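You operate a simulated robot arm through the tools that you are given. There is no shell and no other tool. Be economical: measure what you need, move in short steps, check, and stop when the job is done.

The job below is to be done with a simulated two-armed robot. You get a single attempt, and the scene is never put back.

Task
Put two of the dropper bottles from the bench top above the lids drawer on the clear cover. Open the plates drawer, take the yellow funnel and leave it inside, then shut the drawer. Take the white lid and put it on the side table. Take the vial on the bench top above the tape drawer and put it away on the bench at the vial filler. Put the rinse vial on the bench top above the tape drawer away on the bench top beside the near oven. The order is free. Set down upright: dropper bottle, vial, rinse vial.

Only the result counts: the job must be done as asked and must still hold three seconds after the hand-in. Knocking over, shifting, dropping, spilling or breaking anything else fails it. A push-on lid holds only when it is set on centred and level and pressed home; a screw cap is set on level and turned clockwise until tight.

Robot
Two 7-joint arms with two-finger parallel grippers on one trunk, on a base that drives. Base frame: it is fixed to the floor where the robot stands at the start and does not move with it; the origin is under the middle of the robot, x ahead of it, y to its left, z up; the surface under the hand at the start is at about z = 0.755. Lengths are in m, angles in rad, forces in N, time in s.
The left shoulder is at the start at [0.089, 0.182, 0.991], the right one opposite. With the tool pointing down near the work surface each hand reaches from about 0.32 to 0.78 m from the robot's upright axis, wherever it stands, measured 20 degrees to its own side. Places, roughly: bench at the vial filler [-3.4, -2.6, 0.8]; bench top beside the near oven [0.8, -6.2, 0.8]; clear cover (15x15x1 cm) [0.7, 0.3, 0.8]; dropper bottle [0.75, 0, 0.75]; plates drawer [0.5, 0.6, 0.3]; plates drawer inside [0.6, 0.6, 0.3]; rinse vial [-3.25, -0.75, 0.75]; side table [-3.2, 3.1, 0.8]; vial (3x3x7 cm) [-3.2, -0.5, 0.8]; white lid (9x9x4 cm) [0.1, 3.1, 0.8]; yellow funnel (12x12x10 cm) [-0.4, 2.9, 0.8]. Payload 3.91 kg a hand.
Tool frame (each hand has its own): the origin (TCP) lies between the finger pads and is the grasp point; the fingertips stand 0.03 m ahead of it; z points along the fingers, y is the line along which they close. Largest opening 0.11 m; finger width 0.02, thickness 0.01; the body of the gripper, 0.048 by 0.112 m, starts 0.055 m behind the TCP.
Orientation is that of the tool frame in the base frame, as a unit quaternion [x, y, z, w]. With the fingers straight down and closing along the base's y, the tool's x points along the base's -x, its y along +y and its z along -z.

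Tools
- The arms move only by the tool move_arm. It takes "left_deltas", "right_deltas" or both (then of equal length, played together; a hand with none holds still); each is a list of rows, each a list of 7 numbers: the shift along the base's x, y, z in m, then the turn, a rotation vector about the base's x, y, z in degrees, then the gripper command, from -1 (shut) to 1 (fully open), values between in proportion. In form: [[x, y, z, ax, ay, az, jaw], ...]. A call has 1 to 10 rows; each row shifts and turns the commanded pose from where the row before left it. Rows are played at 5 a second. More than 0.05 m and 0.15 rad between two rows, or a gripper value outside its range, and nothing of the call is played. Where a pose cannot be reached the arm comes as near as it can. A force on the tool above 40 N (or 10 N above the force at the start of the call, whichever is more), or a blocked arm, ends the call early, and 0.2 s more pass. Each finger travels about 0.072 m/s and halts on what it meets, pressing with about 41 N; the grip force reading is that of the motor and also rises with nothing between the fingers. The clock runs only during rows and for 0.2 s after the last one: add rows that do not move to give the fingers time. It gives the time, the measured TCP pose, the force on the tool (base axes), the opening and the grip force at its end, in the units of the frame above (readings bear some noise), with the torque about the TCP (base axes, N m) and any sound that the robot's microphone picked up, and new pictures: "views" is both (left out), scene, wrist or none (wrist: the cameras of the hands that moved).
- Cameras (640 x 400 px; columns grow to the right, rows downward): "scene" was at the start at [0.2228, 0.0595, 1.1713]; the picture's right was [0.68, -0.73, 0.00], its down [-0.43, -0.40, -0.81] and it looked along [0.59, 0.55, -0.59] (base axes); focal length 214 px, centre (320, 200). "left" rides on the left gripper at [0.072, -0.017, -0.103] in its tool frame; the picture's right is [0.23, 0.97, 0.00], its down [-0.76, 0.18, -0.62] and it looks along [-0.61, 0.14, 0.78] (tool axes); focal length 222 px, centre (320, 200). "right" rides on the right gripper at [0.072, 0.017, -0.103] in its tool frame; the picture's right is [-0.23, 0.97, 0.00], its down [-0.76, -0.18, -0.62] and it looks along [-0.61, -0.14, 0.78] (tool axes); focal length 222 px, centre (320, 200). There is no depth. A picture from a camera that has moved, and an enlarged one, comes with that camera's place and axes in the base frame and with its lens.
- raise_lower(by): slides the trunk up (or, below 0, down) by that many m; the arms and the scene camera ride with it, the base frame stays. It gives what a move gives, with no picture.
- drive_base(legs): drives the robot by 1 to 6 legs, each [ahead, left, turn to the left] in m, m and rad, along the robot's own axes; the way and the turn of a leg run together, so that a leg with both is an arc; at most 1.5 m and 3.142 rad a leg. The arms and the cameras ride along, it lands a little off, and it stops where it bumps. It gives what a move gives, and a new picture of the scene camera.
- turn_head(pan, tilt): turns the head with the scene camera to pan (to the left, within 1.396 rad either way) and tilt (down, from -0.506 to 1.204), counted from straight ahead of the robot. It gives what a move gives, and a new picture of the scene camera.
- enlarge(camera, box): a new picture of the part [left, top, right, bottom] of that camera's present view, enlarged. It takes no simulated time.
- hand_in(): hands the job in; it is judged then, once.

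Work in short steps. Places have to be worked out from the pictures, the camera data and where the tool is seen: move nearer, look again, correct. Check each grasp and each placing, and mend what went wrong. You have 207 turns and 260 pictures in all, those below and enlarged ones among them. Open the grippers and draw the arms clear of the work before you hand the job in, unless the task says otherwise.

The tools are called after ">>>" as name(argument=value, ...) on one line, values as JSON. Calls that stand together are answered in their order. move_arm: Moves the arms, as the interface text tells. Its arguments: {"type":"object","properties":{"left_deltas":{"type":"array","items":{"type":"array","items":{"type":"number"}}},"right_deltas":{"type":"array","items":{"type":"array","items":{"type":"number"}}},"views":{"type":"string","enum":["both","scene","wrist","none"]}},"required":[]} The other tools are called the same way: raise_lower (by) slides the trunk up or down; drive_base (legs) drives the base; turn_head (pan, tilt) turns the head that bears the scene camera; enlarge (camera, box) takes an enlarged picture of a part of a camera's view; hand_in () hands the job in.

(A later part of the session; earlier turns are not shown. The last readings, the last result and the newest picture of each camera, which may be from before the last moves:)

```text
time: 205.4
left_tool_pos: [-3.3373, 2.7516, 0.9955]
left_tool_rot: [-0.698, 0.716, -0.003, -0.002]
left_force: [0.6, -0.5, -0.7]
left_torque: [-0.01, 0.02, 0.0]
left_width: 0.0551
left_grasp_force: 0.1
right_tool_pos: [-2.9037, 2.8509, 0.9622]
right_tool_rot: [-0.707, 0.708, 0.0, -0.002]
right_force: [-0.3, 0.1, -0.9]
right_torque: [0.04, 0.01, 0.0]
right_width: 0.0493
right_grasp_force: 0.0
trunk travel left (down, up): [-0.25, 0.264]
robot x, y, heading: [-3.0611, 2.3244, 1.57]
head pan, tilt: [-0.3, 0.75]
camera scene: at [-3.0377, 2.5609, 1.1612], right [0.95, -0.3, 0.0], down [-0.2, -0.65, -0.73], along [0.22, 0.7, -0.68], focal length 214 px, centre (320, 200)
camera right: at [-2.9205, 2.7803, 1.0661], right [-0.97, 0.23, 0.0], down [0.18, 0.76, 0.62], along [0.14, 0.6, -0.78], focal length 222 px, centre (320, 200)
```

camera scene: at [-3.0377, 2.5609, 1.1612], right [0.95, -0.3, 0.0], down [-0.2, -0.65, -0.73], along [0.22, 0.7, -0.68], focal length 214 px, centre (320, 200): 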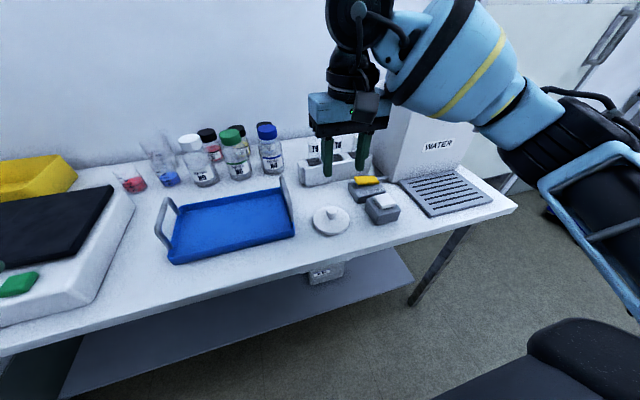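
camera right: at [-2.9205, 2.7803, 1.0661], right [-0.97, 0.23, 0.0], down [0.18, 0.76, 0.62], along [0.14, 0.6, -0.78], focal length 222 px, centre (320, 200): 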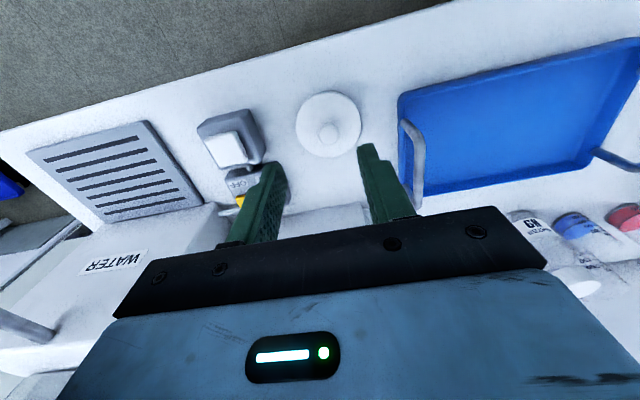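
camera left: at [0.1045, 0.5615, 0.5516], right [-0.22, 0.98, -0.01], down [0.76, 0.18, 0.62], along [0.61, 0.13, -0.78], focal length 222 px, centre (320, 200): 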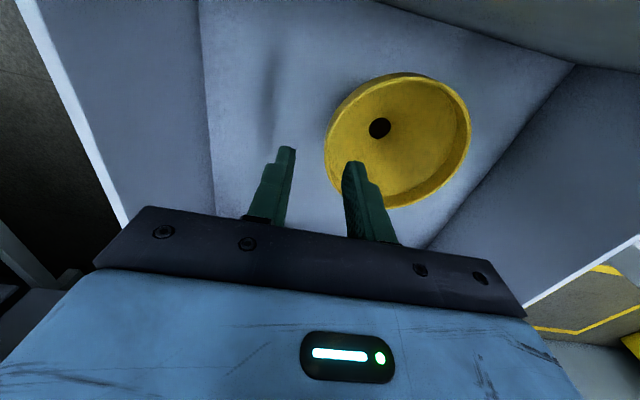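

Lid is on the table. Retract the right hand and drive around toward the vial bench on the west side.

>>> move_arm(right_deltas=[[0, -0.045, 0.02, 0, 0, 0, 0], [0.01, -0.045, 0.01, 0, 0, 0, 0], [0.03, -0.035, 0, 0, 0, 0, 0], [0.04, 0, 0, 0, 0, 0, 0]], views="none")

>>> drive_base(legs=[[-0.6, 0, 0], [0, -1.0, 0], [0, 0, 1.57], [0, 1.2, 0]])

>>> turn_head(pan=0.4, tilt=0.3)

```text
time: 206.4
left_tool_pos: [-3.3372, 2.7528, 0.9966]
left_tool_rot: [-0.699, 0.715, -0.004, -0.003]
left_force: [0.0, -0.3, -0.3]
left_torque: [0.01, 0.02, 0.03]
left_width: 0.055
left_grasp_force: 0.0
right_tool_pos: [-2.8229, 2.7273, 0.9932]
right_tool_rot: [-0.706, 0.708, 0.001, -0.004]
right_force: [-0.4, 0.6, 0.4]
right_torque: [0.01, 0.01, 0.02]
right_width: 0.0548
right_grasp_force: 0.1
trunk travel left (down, up): [-0.25, 0.264]
robot x, y, heading: [-3.0621, 2.3229, 1.569]
head pan, tilt: [-0.3, 0.75]
```

```text
time: 232.3
left_tool_pos: [-2.5421, 0.2701, 0.9956]
left_tool_rot: [1.0, -0.016, 0.005, -0.001]
left_force: [0.1, -0.5, 0.0]
left_torque: [0.0, 0.02, -0.01]
left_width: 0.0549
left_grasp_force: 0.0
right_tool_pos: [-2.5127, 0.7849, 0.9935]
right_tool_rot: [1.0, -0.005, 0.002, 0.002]
right_force: [-0.7, 0.1, 0.1]
right_torque: [-0.02, 0.02, 0.0]
right_width: 0.0551
right_grasp_force: 0.1
trunk travel left (down, up): [-0.25, 0.264]
robot x, y, heading: [-2.1089, 0.5417, 3.136]
head pan, tilt: [-0.3, 0.75]
camera scene: at [-2.3499, 0.5691, 1.161], right [0.3, 0.95, 0.0], down [0.65, -0.21, -0.73], along [-0.7, 0.22, -0.68], focal length 214 px, centre (320, 200)
```

scene: 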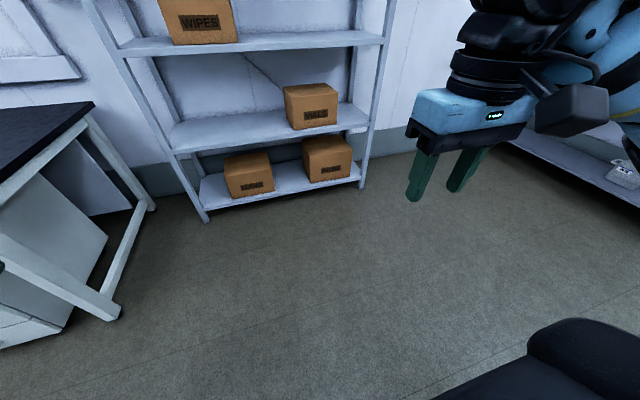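

```text
time: 233.3
left_tool_pos: [-2.5427, 0.2706, 0.997]
left_tool_rot: [1.0, -0.016, 0.004, -0.001]
left_force: [0.2, -0.2, -0.2]
left_torque: [0.02, 0.0, -0.03]
left_width: 0.055
left_grasp_force: 0.0
right_tool_pos: [-2.5146, 0.785, 0.9925]
right_tool_rot: [1.0, -0.005, 0.002, 0.002]
right_force: [0.5, 0.1, 0.4]
right_torque: [0.0, -0.01, 0.02]
right_width: 0.0546
right_grasp_force: 0.0
trunk travel left (down, up): [-0.25, 0.264]
robot x, y, heading: [-2.1099, 0.5432, 3.133]
head pan, tilt: [0.4, 0.3]
camera scene: at [-2.3573, 0.5085, 1.2013], right [-0.38, 0.93, 0.0], down [0.27, 0.11, -0.96], along [-0.88, -0.36, -0.3], focal length 214 px, centre (320, 200)
```

scene: 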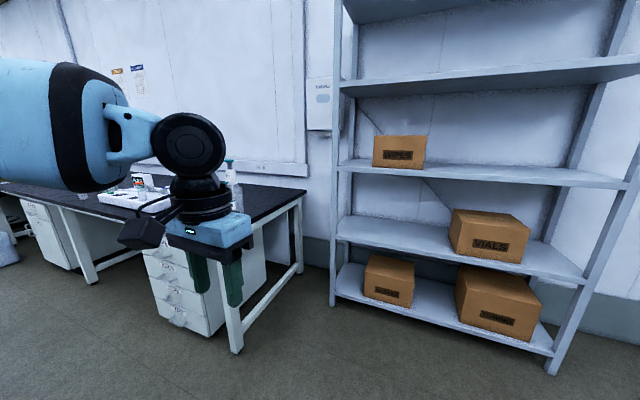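

West bench front edge x≈-2.95. Slide left to be in front of the vials.

>>> drive_base(legs=[[0, 1.1, 0]])

>>> turn_head(pan=0.0, tilt=0.5)

```text
time: 243.5
left_tool_pos: [-2.5477, -0.8587, 0.9961]
left_tool_rot: [1.0, -0.012, 0.005, -0.002]
left_force: [-0.3, -0.7, 0.7]
left_torque: [0.02, 0.0, -0.02]
left_width: 0.0548
left_grasp_force: 0.0
right_tool_pos: [-2.5227, -0.3443, 0.9934]
right_tool_rot: [1.0, -0.002, 0.002, 0.003]
right_force: [-0.3, 0.2, -0.1]
right_torque: [-0.01, 0.0, 0.02]
right_width: 0.0552
right_grasp_force: 0.1
trunk travel left (down, up): [-0.25, 0.264]
robot x, y, heading: [-2.1183, -0.5835, 3.139]
head pan, tilt: [0.4, 0.3]
camera scene: at [-2.3641, -0.6196, 1.2013], right [-0.39, 0.92, 0.0], down [0.27, 0.11, -0.96], along [-0.88, -0.37, -0.3], focal length 214 px, centre (320, 200)
```

scene: 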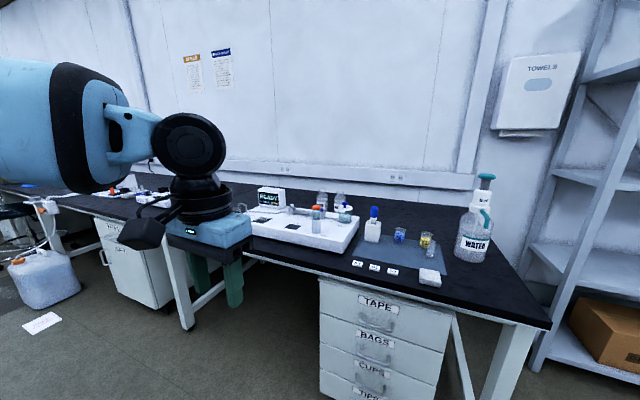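

```text
time: 244.4
left_tool_pos: [-2.5476, -0.8588, 0.998]
left_tool_rot: [1.0, -0.011, 0.005, -0.001]
left_force: [0.1, -0.1, 0.1]
left_torque: [-0.01, -0.05, -0.02]
left_width: 0.0549
left_grasp_force: 0.1
right_tool_pos: [-2.5229, -0.3447, 0.9936]
right_tool_rot: [1.0, -0.002, 0.002, 0.002]
right_force: [-0.3, 0.9, -0.2]
right_torque: [0.0, 0.01, -0.03]
right_width: 0.055
right_grasp_force: 0.0
trunk travel left (down, up): [-0.25, 0.264]
robot x, y, heading: [-2.1228, -0.5825, 3.137]
head pan, tilt: [0.0, 0.499]
camera scene: at [-2.3689, -0.5833, 1.183], right [0.0, 1.0, 0.0], down [0.48, 0.0, -0.88], along [-0.88, 0.0, -0.48], focal length 214 px, centre (320, 200)
```

scene: 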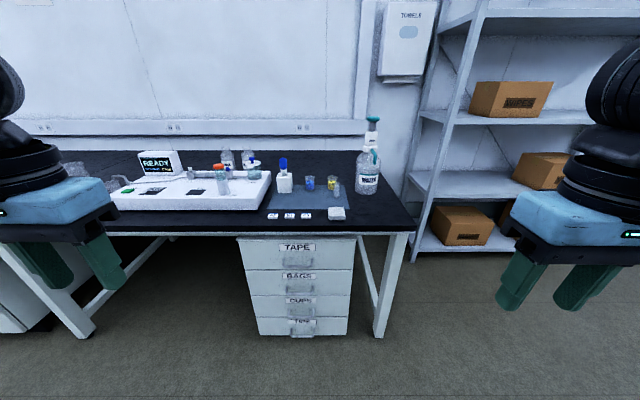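

>>> enlarge(camera="scene", box=[180, 130, 380, 255])

```text
3.20 times, centred on (280, 192) of scene
camera zoom: at [-2.3689, -0.5833, 1.183], right [0.0, 1.0, 0.0], down [0.48, 0.0, -0.88], along [-0.88, 0.0, -0.48], focal length 686 px, centre (448, 224)
```

zoom: 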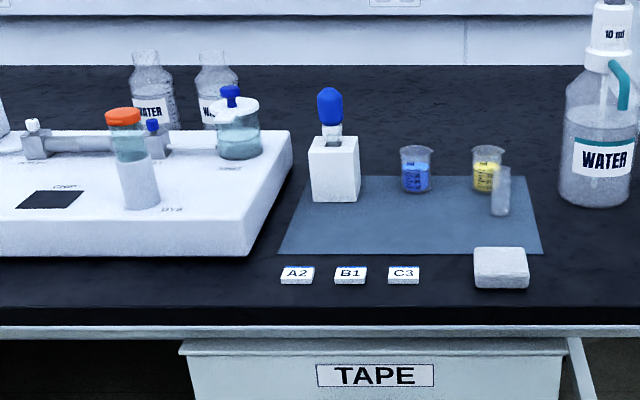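

The vial seems to be the clear one in front of the yellow beaker (~(-3.18,-0.51)). The rinse vial should be near the white block. Drive closer.

>>> drive_base(legs=[[0.38, 0.02, 0]])

>>> turn_head(pan=0.0, tilt=0.7)

>>> enlarge(camera="scene", box=[170, 80, 430, 250])

```text
time: 246.8
left_tool_pos: [-2.9323, -0.8684, 0.9974]
left_tool_rot: [1.0, -0.02, 0.005, -0.002]
left_force: [-0.8, -0.1, -0.6]
left_torque: [0.0, -0.02, -0.01]
left_width: 0.0549
left_grasp_force: 0.1
right_tool_pos: [-2.9002, -0.3543, 0.9937]
right_tool_rot: [1.0, -0.01, 0.002, 0.002]
right_force: [0.5, -0.2, -0.6]
right_torque: [0.0, 0.0, -0.02]
right_width: 0.0551
right_grasp_force: 0.0
trunk travel left (down, up): [-0.25, 0.264]
robot x, y, heading: [-2.4982, -0.6019, 3.128]
head pan, tilt: [0.0, 0.499]
camera scene: at [-2.7496, -0.5962, 1.1828], right [0.02, 1.0, 0.0], down [0.48, -0.01, -0.88], along [-0.88, 0.02, -0.48], focal length 214 px, centre (320, 200)
```

scene: 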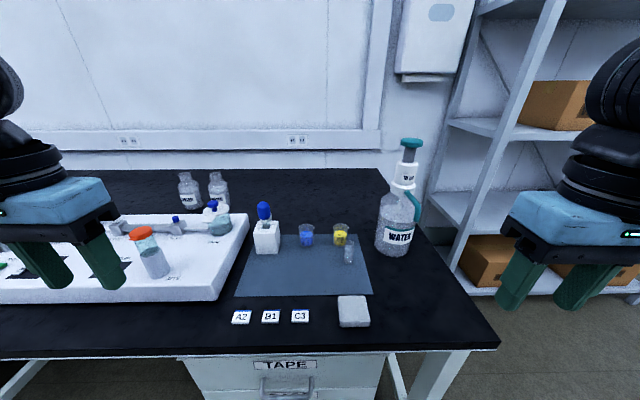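

```text
time: 247.5
left_tool_pos: [-2.9324, -0.8684, 0.9976]
left_tool_rot: [1.0, -0.02, 0.004, -0.001]
left_force: [0.9, 0.4, -0.1]
left_torque: [0.04, 0.03, 0.03]
left_width: 0.0551
left_grasp_force: 0.1
right_tool_pos: [-2.899, -0.356, 0.9923]
right_tool_rot: [1.0, -0.009, 0.002, 0.001]
right_force: [-0.1, -0.2, 0.1]
right_torque: [0.0, 0.04, -0.01]
right_width: 0.0548
right_grasp_force: 0.0
trunk travel left (down, up): [-0.25, 0.264]
robot x, y, heading: [-2.4982, -0.602, 3.125]
head pan, tilt: [0.0, 0.7]
camera scene: at [-2.743, -0.5963, 1.1653], right [0.02, 1.0, 0.0], down [0.64, -0.01, -0.77], along [-0.77, 0.01, -0.64], focal length 214 px, centre (320, 200)
```

scene: 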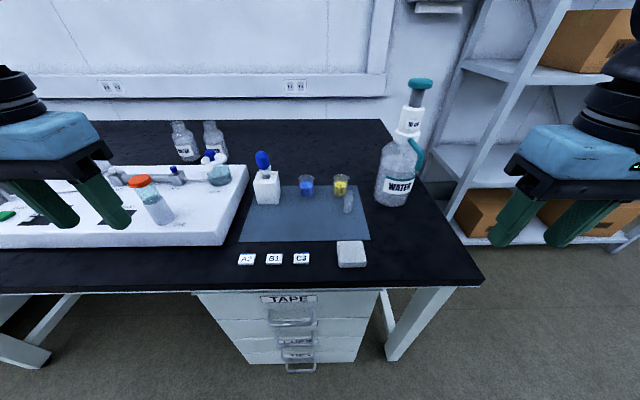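

```text
2.35 times, centred on (300, 165) of scene
camera zoom: at [-2.743, -0.5963, 1.1653], right [0.02, 1.0, 0.0], down [0.64, -0.01, -0.77], along [-0.77, 0.01, -0.64], focal length 505 px, centre (367, 282)
```

zoom: 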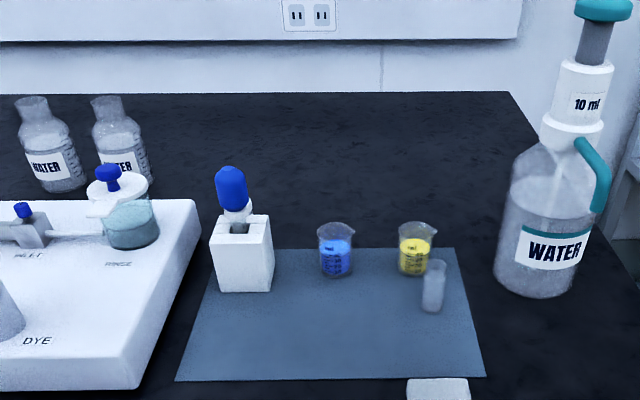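

The device carries labels RINSE and DYE; I need to identify the rinse vial. Enlarge the device.

>>> enlarge(camera="scene", box=[110, 110, 260, 240])

>>> enlarge(camera="scene", box=[235, 130, 375, 240])

```text
3.08 times, centred on (185, 175) of scene
camera zoom: at [-2.743, -0.5963, 1.1653], right [0.02, 1.0, 0.0], down [0.64, -0.01, -0.77], along [-0.77, 0.01, -0.64], focal length 660 px, centre (735, 277)
```

zoom: 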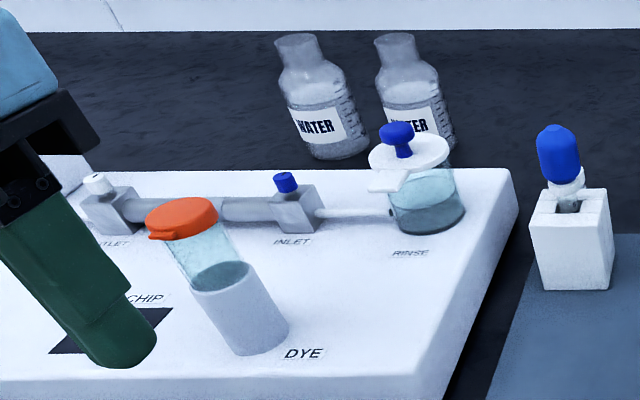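

```text
3.64 times, centred on (305, 185) of scene
camera zoom: at [-2.743, -0.5963, 1.1653], right [0.02, 1.0, 0.0], down [0.64, -0.01, -0.77], along [-0.77, 0.01, -0.64], focal length 780 px, centre (374, 254)
```

zoom: 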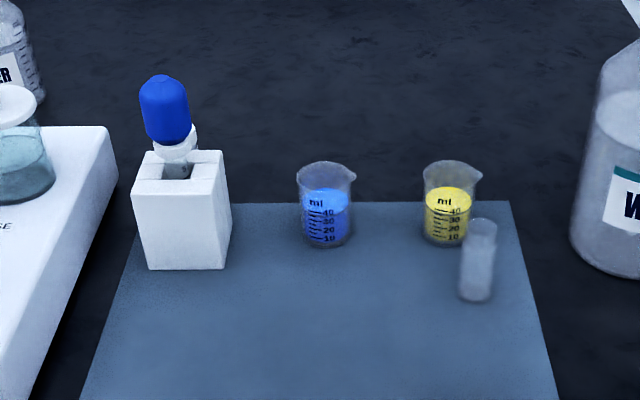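

Two candidates: the pipette-like item in the white block (−3.24,−0.745) or the jar on the RINSE mark. I bring the left wrist camera closer to see.

>>> move_arm(left_deltas=[[-0.01, 0.03, 0.02, 0, 0, 0, 0], [-0.01, 0.03, 0.02, 0, 0, 0, 0], [-0.01, 0.03, 0.02, 0, 0, 0, 0]], views="wrist")

```text
time: 248.3
left_tool_pos: [-2.9603, -0.7792, 1.057]
left_tool_rot: [1.0, -0.019, 0.005, 0.0]
left_force: [-0.5, 0.4, -0.8]
left_torque: [0.0, 0.02, 0.03]
left_width: 0.0551
left_grasp_force: 0.0
right_tool_pos: [-2.9005, -0.3551, 0.9917]
right_tool_rot: [1.0, -0.01, 0.002, 0.001]
right_force: [-0.5, -0.1, 0.7]
right_torque: [-0.01, -0.01, -0.01]
right_width: 0.0549
right_grasp_force: 0.1
trunk travel left (down, up): [-0.25, 0.264]
robot x, y, heading: [-2.5003, -0.6023, 3.122]
head pan, tilt: [0.0, 0.7]
camera left: at [-2.8885, -0.7641, 1.1623], right [0.19, -0.98, 0.0], down [-0.77, -0.15, 0.62], along [-0.6, -0.12, -0.79], focal length 222 px, centre (320, 200)
```

left: 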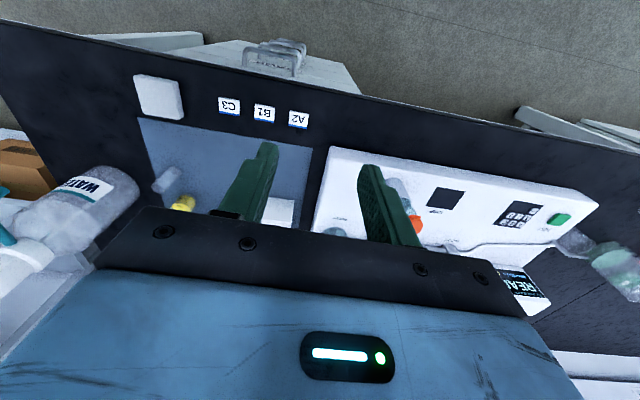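

Drive 0.1 m nearer and look with the head camera toward that area.

>>> drive_base(legs=[[0.1, 0, 0.015]])

>>> turn_head(pan=0.35, tilt=0.75)

>>> enlarge(camera="scene", box=[220, 60, 440, 220])

```text
time: 249.5
left_tool_pos: [-3.0586, -0.7863, 1.057]
left_tool_rot: [1.0, -0.011, 0.005, -0.001]
left_force: [-0.5, -0.4, -0.5]
left_torque: [0.01, -0.07, 0.01]
left_width: 0.055
left_grasp_force: 0.1
right_tool_pos: [-3.0041, -0.3598, 0.9928]
right_tool_rot: [1.0, -0.001, 0.001, 0.002]
right_force: [-0.4, 0.5, 0.1]
right_torque: [-0.01, -0.01, 0.01]
right_width: 0.055
right_grasp_force: 0.2
trunk travel left (down, up): [-0.25, 0.264]
robot x, y, heading: [-2.5993, -0.6035, 3.139]
head pan, tilt: [0.0, 0.7]
camera scene: at [-2.8446, -0.5996, 1.1651], right [0.0, 1.0, 0.0], down [0.64, 0.0, -0.76], along [-0.76, 0.0, -0.64], focal length 214 px, centre (320, 200)
```

scene: 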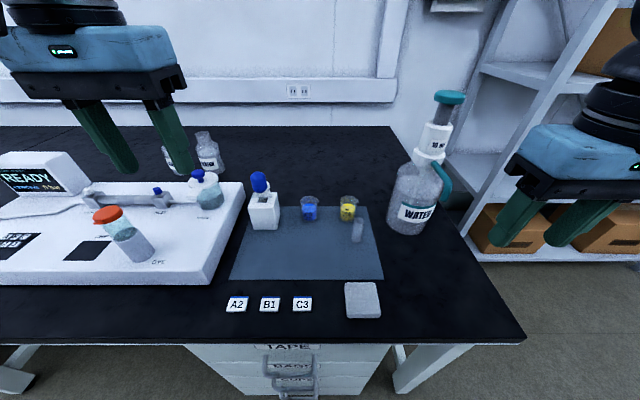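

```text
time: 250.3
left_tool_pos: [-3.0569, -0.7869, 1.0565]
left_tool_rot: [1.0, -0.011, 0.005, -0.001]
left_force: [-0.5, -0.1, -0.2]
left_torque: [-0.01, 0.01, 0.0]
left_width: 0.0548
left_grasp_force: 0.1
right_tool_pos: [-3.0031, -0.3609, 0.9918]
right_tool_rot: [1.0, -0.001, 0.002, 0.002]
right_force: [-0.4, -0.9, 0.3]
right_torque: [0.0, -0.01, -0.02]
right_width: 0.0551
right_grasp_force: 0.0
trunk travel left (down, up): [-0.25, 0.264]
robot x, y, heading: [-2.5972, -0.6016, 3.14]
head pan, tilt: [0.351, 0.75]
camera scene: at [-2.8368, -0.628, 1.161], right [-0.34, 0.94, 0.0], down [0.64, 0.23, -0.73], along [-0.69, -0.25, -0.68], focal length 214 px, centre (320, 200)
```

scene: 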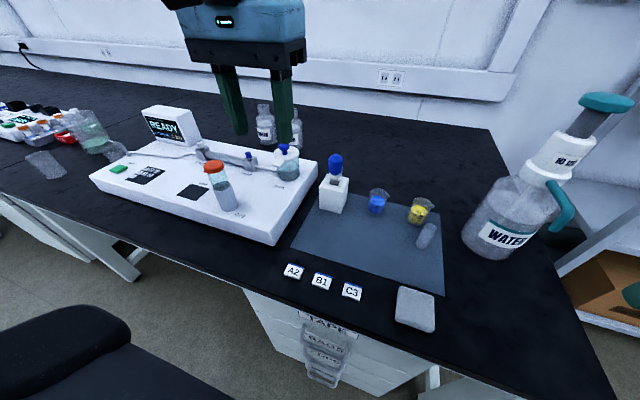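

```text
2.50 times, centred on (330, 140) of scene
camera zoom: at [-2.8368, -0.628, 1.161], right [-0.34, 0.94, 0.0], down [0.64, 0.23, -0.73], along [-0.69, -0.25, -0.68], focal length 536 px, centre (295, 350)
```

zoom: 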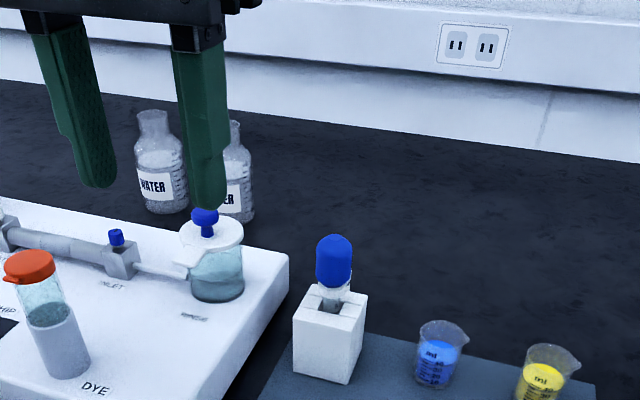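

Enlarge both candidates strongly.

>>> enlarge(camera="scene", box=[265, 135, 313, 190])

>>> enlarge(camera="scene", box=[310, 145, 358, 220])

>>> enlarge(camera="scene", box=[10, 90, 130, 190])

```text
7.27 times, centred on (289, 162) of scene
camera zoom: at [-2.8368, -0.628, 1.161], right [-0.34, 0.94, 0.0], down [0.64, 0.23, -0.73], along [-0.69, -0.25, -0.68], focal length 1560 px, centre (546, 473)
```

zoom: 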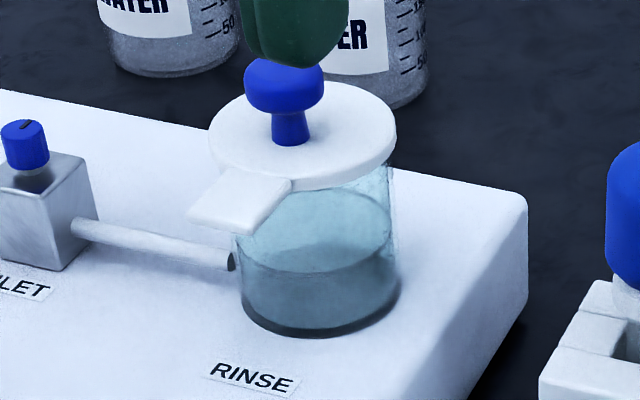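

```text
5.33 times, centred on (334, 182) of scene
camera zoom: at [-2.8368, -0.628, 1.161], right [-0.34, 0.94, 0.0], down [0.64, 0.23, -0.73], along [-0.69, -0.25, -0.68], focal length 1144 px, centre (245, 293)
```

zoom: 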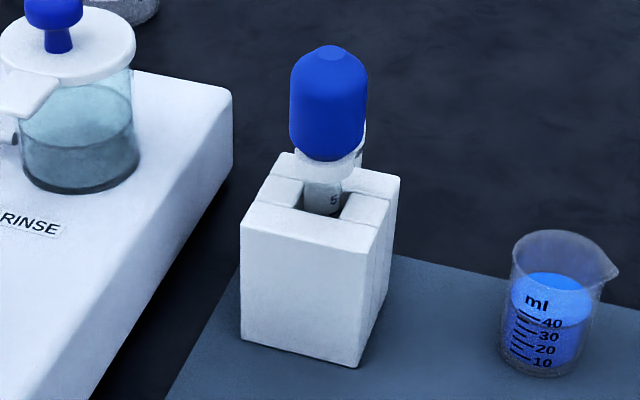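

```text
4.00 times, centred on (70, 140) of scene
camera zoom: at [-2.8368, -0.628, 1.161], right [-0.34, 0.94, 0.0], down [0.64, 0.23, -0.73], along [-0.69, -0.25, -0.68], focal length 858 px, centre (1320, 440)
```

zoom: 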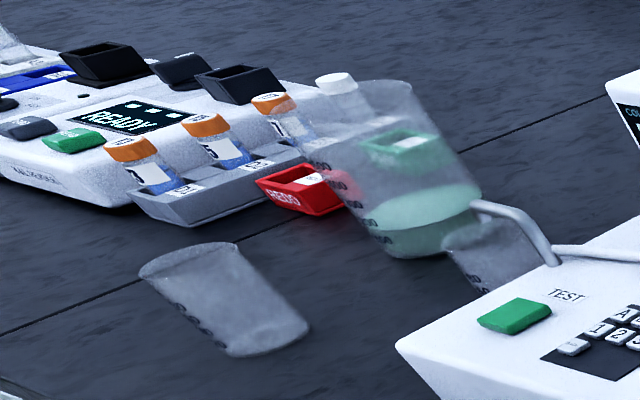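

The jar with white lid and blue knob on the RINSE mark is the rinse vial (≈(-3.26,-0.876), base z≈0.80). First the plain vial at ≈(-3.19,-0.51): strafe left 0.12 and bring the right hand over it.

>>> drive_base(legs=[[0, 0.12, 0]])

>>> move_arm(right_deltas=[[-0.04, -0.005, -0.01, 0, 0, 0, -0.1], [-0.04, -0.005, -0.02, 0, 0, 0, -0.1], [-0.04, -0.005, -0.02, 0, 0, 0, -0.1], [-0.04, -0.005, -0.02, 0, 0, 0, -0.1], [-0.02, -0.005, -0.02, 0, 0, 0, -0.1], [0, 0, 0, 0, 0, 0, -0.1]], views="wrist")

```text
time: 252.0
left_tool_pos: [-3.057, -0.9017, 1.0578]
left_tool_rot: [1.0, -0.013, 0.005, -0.002]
left_force: [-0.4, -0.7, 0.9]
left_torque: [-0.01, 0.01, 0.02]
left_width: 0.0551
left_grasp_force: 0.0
right_tool_pos: [-3.0042, -0.4769, 0.9928]
right_tool_rot: [1.0, -0.001, 0.001, 0.003]
right_force: [0.1, -0.6, -0.7]
right_torque: [0.0, -0.03, -0.01]
right_width: 0.0552
right_grasp_force: 0.1
trunk travel left (down, up): [-0.25, 0.264]
robot x, y, heading: [-2.6013, -0.7137, 3.143]
head pan, tilt: [0.351, 0.75]
camera scene: at [-2.8372, -0.7444, 1.161], right [-0.34, 0.94, 0.0], down [0.64, 0.23, -0.73], along [-0.69, -0.25, -0.68], focal length 214 px, centre (320, 200)
```

scene: 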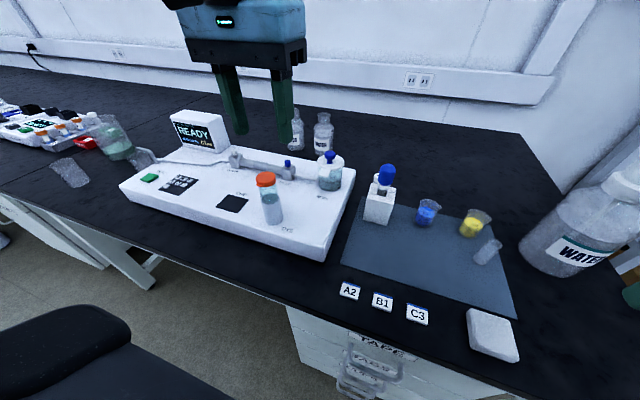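

```text
time: 253.4
left_tool_pos: [-3.0563, -0.9016, 1.0578]
left_tool_rot: [1.0, -0.014, 0.004, -0.001]
left_force: [0.8, -0.1, -0.2]
left_torque: [0.04, -0.05, -0.01]
left_width: 0.055
left_grasp_force: 0.0
right_tool_pos: [-3.1838, -0.5013, 0.9015]
right_tool_rot: [1.0, -0.003, 0.001, 0.002]
right_force: [0.4, -0.1, 0.5]
right_torque: [0.02, 0.01, 0.0]
right_width: 0.0497
right_grasp_force: 0.2
trunk travel left (down, up): [-0.25, 0.264]
robot x, y, heading: [-2.6028, -0.7156, 3.141]
head pan, tilt: [0.351, 0.75]
camera right: at [-3.1115, -0.517, 1.0047], right [-0.23, -0.97, 0.0], down [-0.76, 0.18, 0.62], along [-0.6, 0.14, -0.78], focal length 222 px, centre (320, 200)
```

right: 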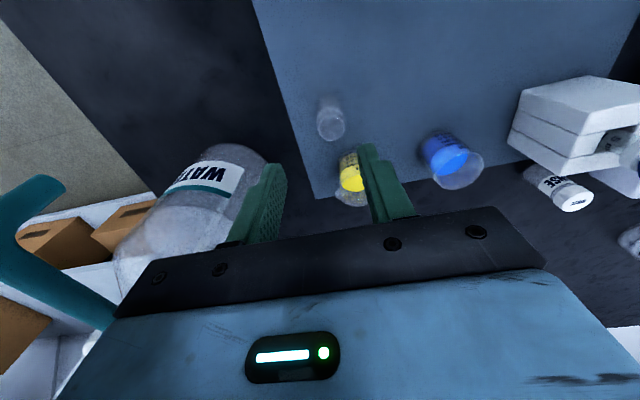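

A labelled vial ("...NSE") is visible behind the white block — that's likely the rinse vial. Enlarge.

>>> enlarge(camera="right", box=[500, 60, 640, 260])

```text
2.00 times, centred on (570, 160) of right
camera zoom: at [-3.1115, -0.517, 1.0047], right [-0.23, -0.97, 0.0], down [-0.76, 0.18, 0.62], along [-0.6, 0.14, -0.78], focal length 444 px, centre (-180, 280)
```

zoom: 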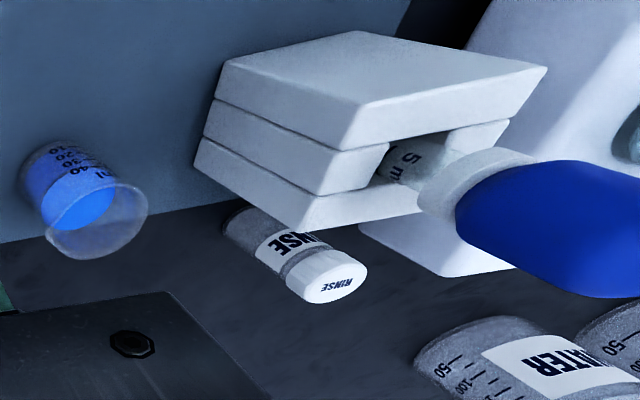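

That is the rinse vial: ≈(-3.32,-0.755), behind the pipette block. First grasp the plain vial: centre ≈(-3.191,-0.511).

>>> move_arm(right_deltas=[[-0.007, -0.01, -0.03, 0, 0, 0, -0.1], [0, 0, -0.03, 0, 0, 0, -0.1], [0, 0, 0, 0, 0, 0, -0.1]], views="wrist")

```text
time: 254.2
left_tool_pos: [-3.0575, -0.9006, 1.0582]
left_tool_rot: [1.0, -0.013, 0.004, -0.001]
left_force: [0.6, -0.6, -0.3]
left_torque: [-0.02, 0.01, 0.0]
left_width: 0.055
left_grasp_force: 0.0
right_tool_pos: [-3.1904, -0.5124, 0.843]
right_tool_rot: [1.0, -0.002, 0.002, 0.002]
right_force: [0.6, 0.3, -0.7]
right_torque: [0.02, 0.0, 0.02]
right_width: 0.0495
right_grasp_force: 0.0
trunk travel left (down, up): [-0.25, 0.264]
robot x, y, heading: [-2.5999, -0.7184, 3.133]
head pan, tilt: [0.351, 0.75]
camera right: at [-3.1181, -0.5288, 0.9467], right [-0.23, -0.97, 0.0], down [-0.76, 0.18, 0.62], along [-0.6, 0.14, -0.78], focal length 222 px, centre (320, 200)
```

right: 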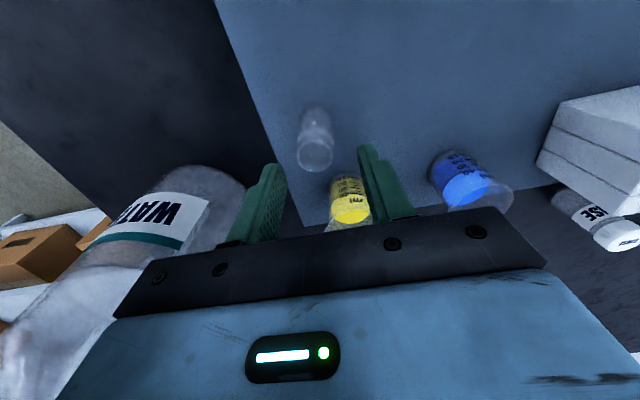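

Vial centre ≈(-3.184,-0.512). Descend and grip.

>>> move_arm(right_deltas=[[0.005, 0.001, -0.025, 0, 0, 0, -0.1], [0, 0, -0.022, 0, 0, 0, -0.1], [0, 0, 0, 0, 0, 0, -0.1]], views="both")

```text
time: 255.0
left_tool_pos: [-3.059, -0.9021, 1.0571]
left_tool_rot: [1.0, -0.013, 0.004, -0.002]
left_force: [-0.5, 0.4, 0.2]
left_torque: [-0.04, 0.01, 0.01]
left_width: 0.0549
left_grasp_force: 0.0
right_tool_pos: [-3.1872, -0.5108, 0.796]
right_tool_rot: [1.0, -0.003, 0.002, 0.002]
right_force: [0.0, 0.3, -0.3]
right_torque: [0.0, 0.01, 0.0]
right_width: 0.0495
right_grasp_force: 0.1
trunk travel left (down, up): [-0.25, 0.264]
robot x, y, heading: [-2.5967, -0.7151, 3.137]
head pan, tilt: [0.351, 0.75]
camera scene: at [-2.8373, -0.7441, 1.1609], right [-0.34, 0.94, 0.0], down [0.64, 0.23, -0.73], along [-0.69, -0.25, -0.68], focal length 214 px, centre (320, 200)
camera right: at [-3.1159, -0.5272, 0.8995], right [-0.23, -0.97, 0.0], down [-0.76, 0.18, 0.62], along [-0.6, 0.14, -0.79], focal length 222 px, centre (320, 200)
```

scene: 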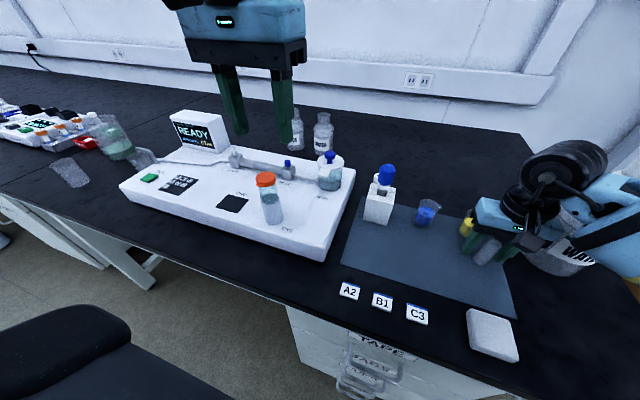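
right: 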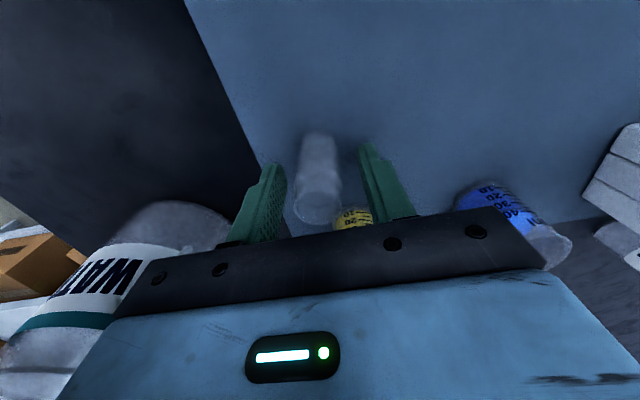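

Vial is between fingers. Close.

>>> move_arm(right_deltas=[[0.002, 0, -0.003, 0, 0, 0, -0.1], [0, 0, 0, 0, 0, 0, -1], [0, 0, 0, 0, 0, 0, -1], [0, 0, 0, 0, 0, 0, -1]], views="wrist")

```text
time: 256.0
left_tool_pos: [-3.0581, -0.901, 1.0574]
left_tool_rot: [1.0, -0.013, 0.004, -0.001]
left_force: [0.4, 0.9, 0.1]
left_torque: [0.0, 0.01, 0.01]
left_width: 0.055
left_grasp_force: 0.0
right_tool_pos: [-3.1843, -0.5104, 0.7932]
right_tool_rot: [1.0, -0.002, 0.002, 0.002]
right_force: [-0.5, 0.3, -0.1]
right_torque: [0.01, 0.01, 0.02]
right_width: 0.0243
right_grasp_force: 41.2
trunk travel left (down, up): [-0.25, 0.264]
robot x, y, heading: [-2.6018, -0.7181, 3.134]
head pan, tilt: [0.351, 0.75]
camera right: at [-3.1135, -0.5264, 0.8976], right [-0.23, -0.97, 0.0], down [-0.76, 0.18, 0.62], along [-0.6, 0.14, -0.78], focal length 222 px, centre (320, 200)
```

right: 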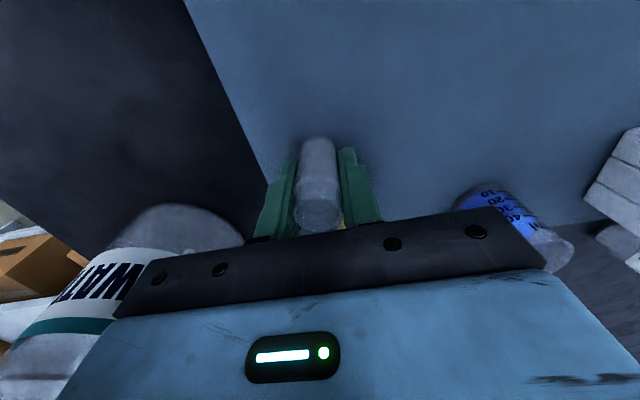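

Vial gripped. Lift and retract it.

>>> move_arm(right_deltas=[[0, 0, 0.03, 0, 0, 0, -1], [0, 0, 0.04, 0, 0, 0, -1], [0, 0, 0.04, 0, 0, 0, -1], [0.02, 0, 0.04, 0, 0, 0, -1], [0.04, 0, 0.03, 0, 0, 0, -1], [0.045, 0, 0.02, 0, 0, 0, -1], [0.045, 0, 0, 0, 0, 0, -1], [0.045, 0, 0, 0, 0, 0, -1]], views="both")

```text
time: 257.8
left_tool_pos: [-3.0579, -0.9014, 1.0581]
left_tool_rot: [1.0, -0.014, 0.004, 0.0]
left_force: [-0.2, -0.2, -0.5]
left_torque: [-0.02, -0.03, -0.01]
left_width: 0.0551
left_grasp_force: 0.0
right_tool_pos: [-2.9872, -0.5115, 0.991]
right_tool_rot: [1.0, -0.003, 0.001, 0.001]
right_force: [0.1, 0.3, 0.2]
right_torque: [-0.02, 0.02, 0.01]
right_width: 0.024
right_grasp_force: 41.1
trunk travel left (down, up): [-0.25, 0.264]
robot x, y, heading: [-2.5967, -0.7168, 3.138]
head pan, tilt: [0.351, 0.75]
camera scene: at [-2.8366, -0.7441, 1.1611], right [-0.34, 0.94, 0.0], down [0.64, 0.23, -0.73], along [-0.69, -0.25, -0.68], focal length 214 px, centre (320, 200)
camera right: at [-2.9156, -0.5272, 1.0951], right [-0.23, -0.97, 0.0], down [-0.76, 0.18, 0.62], along [-0.6, 0.14, -0.78], focal length 222 px, centre (320, 200)
```

scene: 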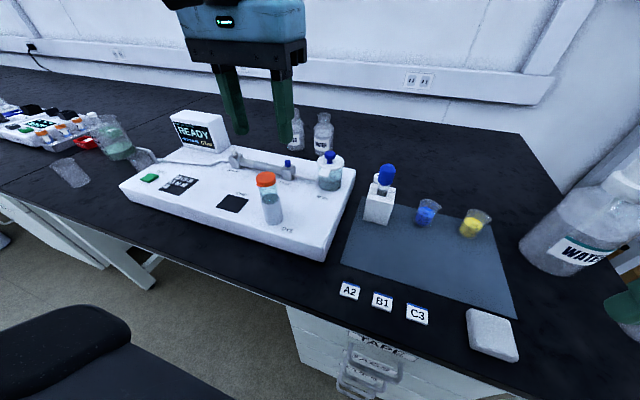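
right: 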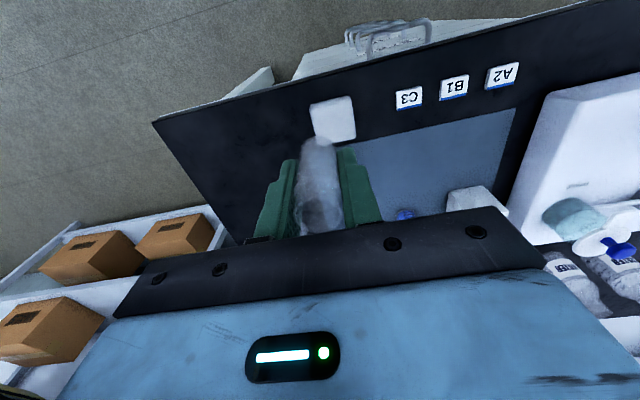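

Vial secured. The rinse vial stands ~8 cm behind the pipette bulb, so the camera side of the left hand must face away: test yawing the left hand by about -125° in place.

>>> move_arm(left_deltas=[[0.01, 0, 0, 0, 0, -8.4, 0], [0.01, 0, 0, 0, 0, -8.4, 0], [0.01, 0, 0, 0, 0, -8.4, 0], [0.01, 0, 0, 0, 0, -8.4, 0], [0, 0, 0, 0, 0, -8.4, 0], [0, 0, 0, 0, 0, -8.4, 0], [0, 0, 0, 0, 0, -8.4, 0], [0, 0, 0, 0, 0, -8.4, 0], [0, 0, 0, 0, 0, -8.4, 0], [0, 0, 0, 0, 0, -8.4, 0]], views="none")

>>> move_arm(left_deltas=[[0, 0, 0, 0, 0, -8.4, 0], [0, 0, 0, 0, 0, -8.4, 0], [0, 0, 0, 0, 0, -8.4, 0], [0, 0, 0, 0, 0, -8.4, 0], [0, 0, 0, 0, 0, -8.4, 0], [0, 0, 0, 0, 0, -8.4, 0], [0, 0, 0, 0, 0, -8.4, 0]], right_deltas=[[0.02, 0, 0, 0, 0, 0, -1], [0.02, 0, 0, 0, 0, 0, -1], [0, 0, 0, 0, 0, 0, -1], [0, 0, 0, 0, 0, 0, -1], [0, 0, 0, 0, 0, 0, -1], [0, 0, 0, 0, 0, 0, -1], [0, 0, 0, 0, 0, 0, -1]], views="none")

```text
time: 260.0
left_tool_pos: [-3.0185, -0.9016, 1.0578]
left_tool_rot: [0.734, -0.679, 0.003, 0.002]
left_force: [0.1, 0.4, 0.2]
left_torque: [0.03, -0.02, 0.03]
left_width: 0.0548
left_grasp_force: 0.1
right_tool_pos: [-2.9891, -0.5118, 0.9906]
right_tool_rot: [1.0, -0.002, 0.001, 0.002]
right_force: [0.0, -0.7, -0.4]
right_torque: [0.0, -0.02, -0.05]
right_width: 0.0241
right_grasp_force: 41.1
trunk travel left (down, up): [-0.25, 0.264]
robot x, y, heading: [-2.601, -0.7144, 3.138]
head pan, tilt: [0.351, 0.75]
```

```text
time: 261.6
left_tool_pos: [-3.018, -0.9015, 1.0571]
left_tool_rot: [-0.306, 0.952, -0.002, -0.004]
left_force: [-0.7, 0.1, 1.0]
left_torque: [0.03, -0.02, 0.03]
left_width: 0.0549
left_grasp_force: 0.1
right_tool_pos: [-2.9481, -0.5112, 0.9907]
right_tool_rot: [1.0, -0.003, 0.001, 0.002]
right_force: [-0.1, 0.2, -0.3]
right_torque: [0.01, 0.01, -0.01]
right_width: 0.0242
right_grasp_force: 40.5
trunk travel left (down, up): [-0.25, 0.264]
robot x, y, heading: [-2.5991, -0.7144, 3.138]
head pan, tilt: [0.351, 0.75]
```

Wrist turned -143°, camera side now faces the wall. Drive so the rinse vial is in the left arm's sector.

>>> drive_base(legs=[[0.05, -0.16, 0]])

>>> move_arm(left_deltas=[[-0.04, 0, 0, 0, 0, 0, 0], [-0.04, 0, 0, 0, 0, 0, 0], [-0.04, 0, -0.02, 0, 0, 0, 0], [-0.04, 0, -0.03, 0, 0, 0, 0]], views="wrist")

```text
time: 263.6
left_tool_pos: [-3.0667, -0.7387, 1.0583]
left_tool_rot: [-0.309, 0.951, -0.002, -0.005]
left_force: [-1.0, 0.0, -0.1]
left_torque: [-0.03, 0.02, 0.03]
left_width: 0.055
left_grasp_force: 0.0
right_tool_pos: [-2.9997, -0.3485, 0.9913]
right_tool_rot: [1.0, 0.0, 0.002, 0.002]
right_force: [0.0, -0.1, -0.1]
right_torque: [0.01, 0.02, 0.0]
right_width: 0.024
right_grasp_force: 41.2
trunk travel left (down, up): [-0.25, 0.264]
robot x, y, heading: [-2.65, -0.5544, -3.141]
head pan, tilt: [0.351, 0.75]
camera scene: at [-2.8872, -0.5816, 1.161], right [-0.34, 0.94, 0.0], down [0.64, 0.23, -0.73], along [-0.69, -0.25, -0.68], focal length 214 px, centre (320, 200)
```

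scene: 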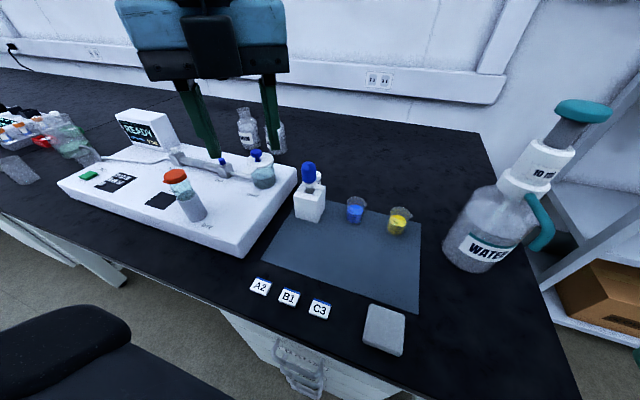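

```text
time: 264.6
left_tool_pos: [-3.2119, -0.7571, 1.0037]
left_tool_rot: [-0.309, 0.951, -0.002, -0.004]
left_force: [-0.1, -0.7, -0.5]
left_torque: [0.02, 0.01, 0.0]
left_width: 0.0549
left_grasp_force: 0.2
left hand out of reach, approached as far as the arm can: row 4
right_tool_pos: [-2.998, -0.35, 0.9903]
right_tool_rot: [1.0, 0.0, 0.002, 0.002]
right_force: [0.6, -0.3, 0.4]
right_torque: [-0.03, -0.01, 0.03]
right_width: 0.024
right_grasp_force: 40.9
trunk travel left (down, up): [-0.25, 0.264]
robot x, y, heading: [-2.6491, -0.553, -3.137]
head pan, tilt: [0.351, 0.75]
camera left: at [-3.2607, -0.812, 1.1082], right [-0.76, 0.65, 0.0], down [0.52, 0.6, 0.62], along [0.4, 0.47, -0.79], focal length 222 px, centre (320, 200)
```

left: 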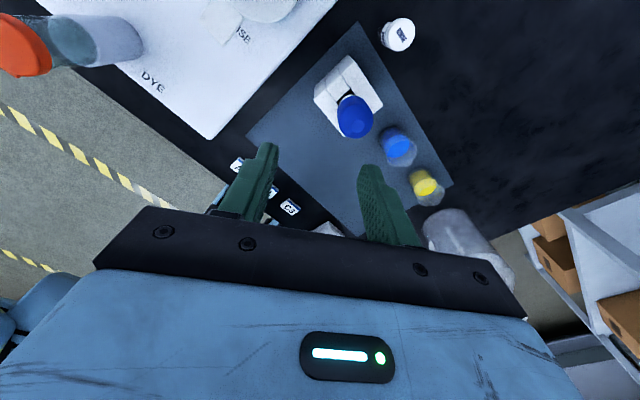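

Rinse vial cap at ≈(-3.318,-0.755); bulb at (-3.242,-0.738). Raise the trunk 0.15 m for more reach, then move over the vial at safe height.

>>> raise_lower(by=0.15)

>>> move_arm(left_deltas=[[-0.03, 0, -0.03, 0, 0, 0, 0], [-0.03, 0, -0.03, 0, 0, 0, 0], [-0.03, 0, -0.03, 0, 0, 0, 0], [-0.016, 0, -0.03, 0, 0, 0, 0], [0, 0, -0.03, 0, 0, 0, 0], [0, 0, -0.02, 0, 0, 0, 0], [0, 0, 0, 0, 0, 0, 0]], views="wrist")

```text
time: 266.4
left_tool_pos: [-3.191, -0.7579, 1.2077]
left_tool_rot: [-0.309, 0.949, 0.016, -0.059]
left_force: [-0.5, -0.1, -0.4]
left_torque: [0.01, -0.02, 0.02]
left_width: 0.0551
left_grasp_force: 0.0
right_tool_pos: [-2.9996, -0.3494, 1.1408]
right_tool_rot: [1.0, 0.0, 0.002, 0.001]
right_force: [0.9, 0.1, -0.6]
right_torque: [-0.01, -0.01, 0.01]
right_width: 0.0243
right_grasp_force: 41.0
trunk travel left (down, up): [-0.4, 0.114]
robot x, y, heading: [-2.6493, -0.5522, -3.147]
head pan, tilt: [0.351, 0.75]
```

```text
time: 268.0
left_tool_pos: [-3.2684, -0.8012, 1.0494]
left_tool_rot: [-0.31, 0.949, 0.016, -0.059]
left_force: [0.2, 0.3, 0.1]
left_torque: [-0.02, -0.02, 0.02]
left_width: 0.055
left_grasp_force: 0.1
left hand out of reach, approached as far as the arm can: row 1, 2, 3, 4
right_tool_pos: [-2.9999, -0.3493, 1.1425]
right_tool_rot: [1.0, 0.0, 0.002, 0.001]
right_force: [-0.5, 0.0, 0.0]
right_torque: [0.02, -0.04, -0.03]
right_width: 0.0243
right_grasp_force: 41.7
trunk travel left (down, up): [-0.4, 0.114]
robot x, y, heading: [-2.6517, -0.5573, -3.142]
head pan, tilt: [0.351, 0.75]
camera left: at [-3.3041, -0.8567, 1.1581], right [-0.75, 0.65, 0.09], down [0.58, 0.6, 0.55], along [0.31, 0.47, -0.83], focal length 222 px, centre (320, 200)
```

left: 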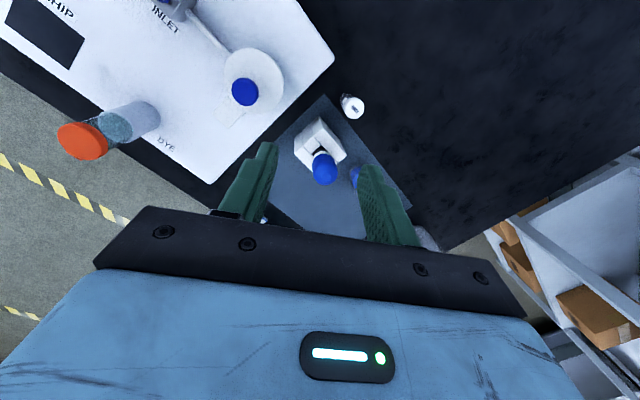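

Correct the slight tilt (-7° about y) and move over the rinse vial.

>>> move_arm(left_deltas=[[0, 0, -0.02, 0, -3.5, 0, 0], [0, 0.01, -0.02, 0, -3.5, 0, 0], [-0.015, 0.015, -0.02, 0, 0, 0, 0], [-0.02, 0.012, -0.015, 0, 0, 0, 0], [-0.015, 0.009, -0.02, 0, 0, 0, 0], [0, 0, 0, 0, 0, 0, 0]], views="wrist")

```text
time: 269.4
left_tool_pos: [-3.2713, -0.8069, 0.9828]
left_tool_rot: [-0.309, 0.951, -0.002, -0.001]
left_force: [-0.1, 0.0, 0.9]
left_torque: [0.01, 0.04, 0.01]
left_width: 0.0548
left_grasp_force: 0.1
left hand out of reach, approached as far as the arm can: row 2, 3, 4, 5
right_tool_pos: [-2.9996, -0.3489, 1.1414]
right_tool_rot: [1.0, 0.0, 0.001, 0.002]
right_force: [0.4, -0.9, -0.6]
right_torque: [0.01, 0.0, 0.02]
right_width: 0.0243
right_grasp_force: 41.4
trunk travel left (down, up): [-0.4, 0.114]
robot x, y, heading: [-2.652, -0.5534, -3.139]
head pan, tilt: [0.351, 0.75]
camera left: at [-3.3199, -0.8619, 1.0881], right [-0.76, 0.65, 0.0], down [0.51, 0.6, 0.62], along [0.41, 0.47, -0.79], focal length 222 px, centre (320, 200)
```

left: 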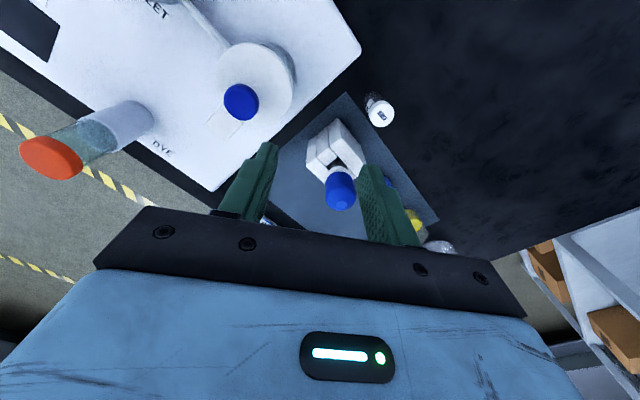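

Reach is short at this angle; rotate the robot right by 0.35 rad (target then ~37° left, where reach is larger), nudging closer.

>>> drive_base(legs=[[0.01, 0, -0.35]])

>>> move_arm(left_deltas=[[0.01, -0.04, 0, 0, 0, 0, 0], [0.005, -0.045, 0, 0, 0, 0, 0], [0, -0.045, -0.01, 0, 0, 0, 0], [0, -0.045, -0.02, 0, 0, 0, 0], [0, 0, 0, 0, 0, 0, 0]], views="wrist")

```text
time: 270.9
left_tool_pos: [-3.3304, -0.5739, 0.9839]
left_tool_rot: [-0.138, 0.99, -0.002, -0.002]
left_force: [-0.1, 0.3, 0.3]
left_torque: [0.0, 0.01, 0.05]
left_width: 0.0547
left_grasp_force: 0.1
right_tool_pos: [-2.9172, -0.2396, 1.1407]
right_tool_rot: [0.984, -0.176, 0.001, 0.001]
right_force: [0.2, -0.5, -0.1]
right_torque: [-0.02, 0.02, -0.03]
right_width: 0.0241
right_grasp_force: 40.7
trunk travel left (down, up): [-0.4, 0.114]
robot x, y, heading: [-2.6615, -0.5533, 2.789]
head pan, tilt: [0.351, 0.75]
camera scene: at [-2.8501, -0.5119, 1.3162], right [0.0, 1.0, 0.0], down [0.68, 0.0, -0.73], along [-0.73, 0.0, -0.68], focal length 214 px, centre (320, 200)
```

scene: 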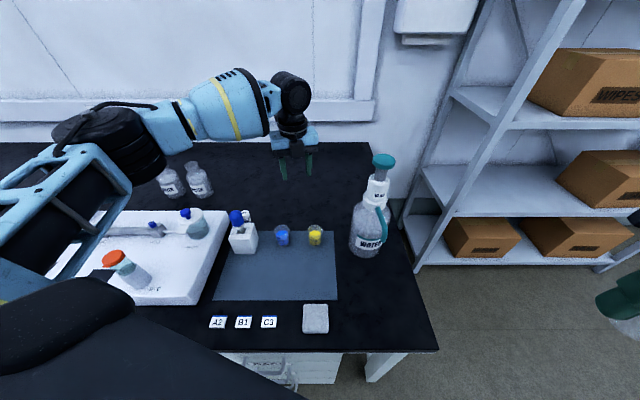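

```text
time: 272.1
left_tool_pos: [-3.3155, -0.7512, 0.9563]
left_tool_rot: [-0.137, 0.991, -0.002, -0.002]
left_force: [0.6, 0.8, 0.1]
left_torque: [-0.03, 0.0, -0.01]
left_width: 0.055
left_grasp_force: 0.1
right_tool_pos: [-2.917, -0.2383, 1.1403]
right_tool_rot: [0.985, -0.175, 0.001, 0.003]
right_force: [0.4, 0.2, -0.3]
right_torque: [0.02, 0.02, 0.0]
right_width: 0.0244
right_grasp_force: 41.0
trunk travel left (down, up): [-0.4, 0.114]
robot x, y, heading: [-2.6614, -0.5486, 2.79]
head pan, tilt: [0.351, 0.75]
camera left: at [-3.3803, -0.7862, 1.0601], right [-0.48, 0.88, 0.0], down [0.69, 0.38, 0.62], along [0.54, 0.3, -0.79], focal length 222 px, centre (320, 200)
```

left: 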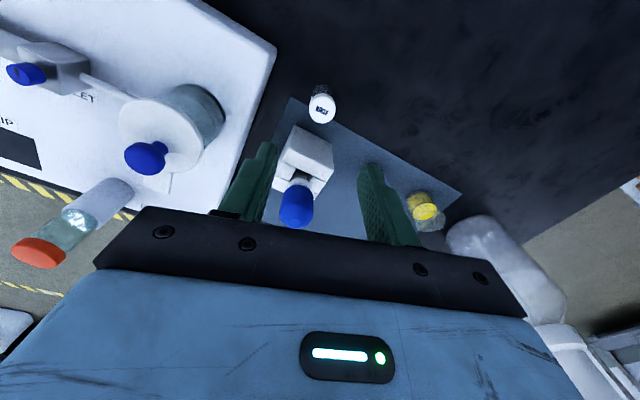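

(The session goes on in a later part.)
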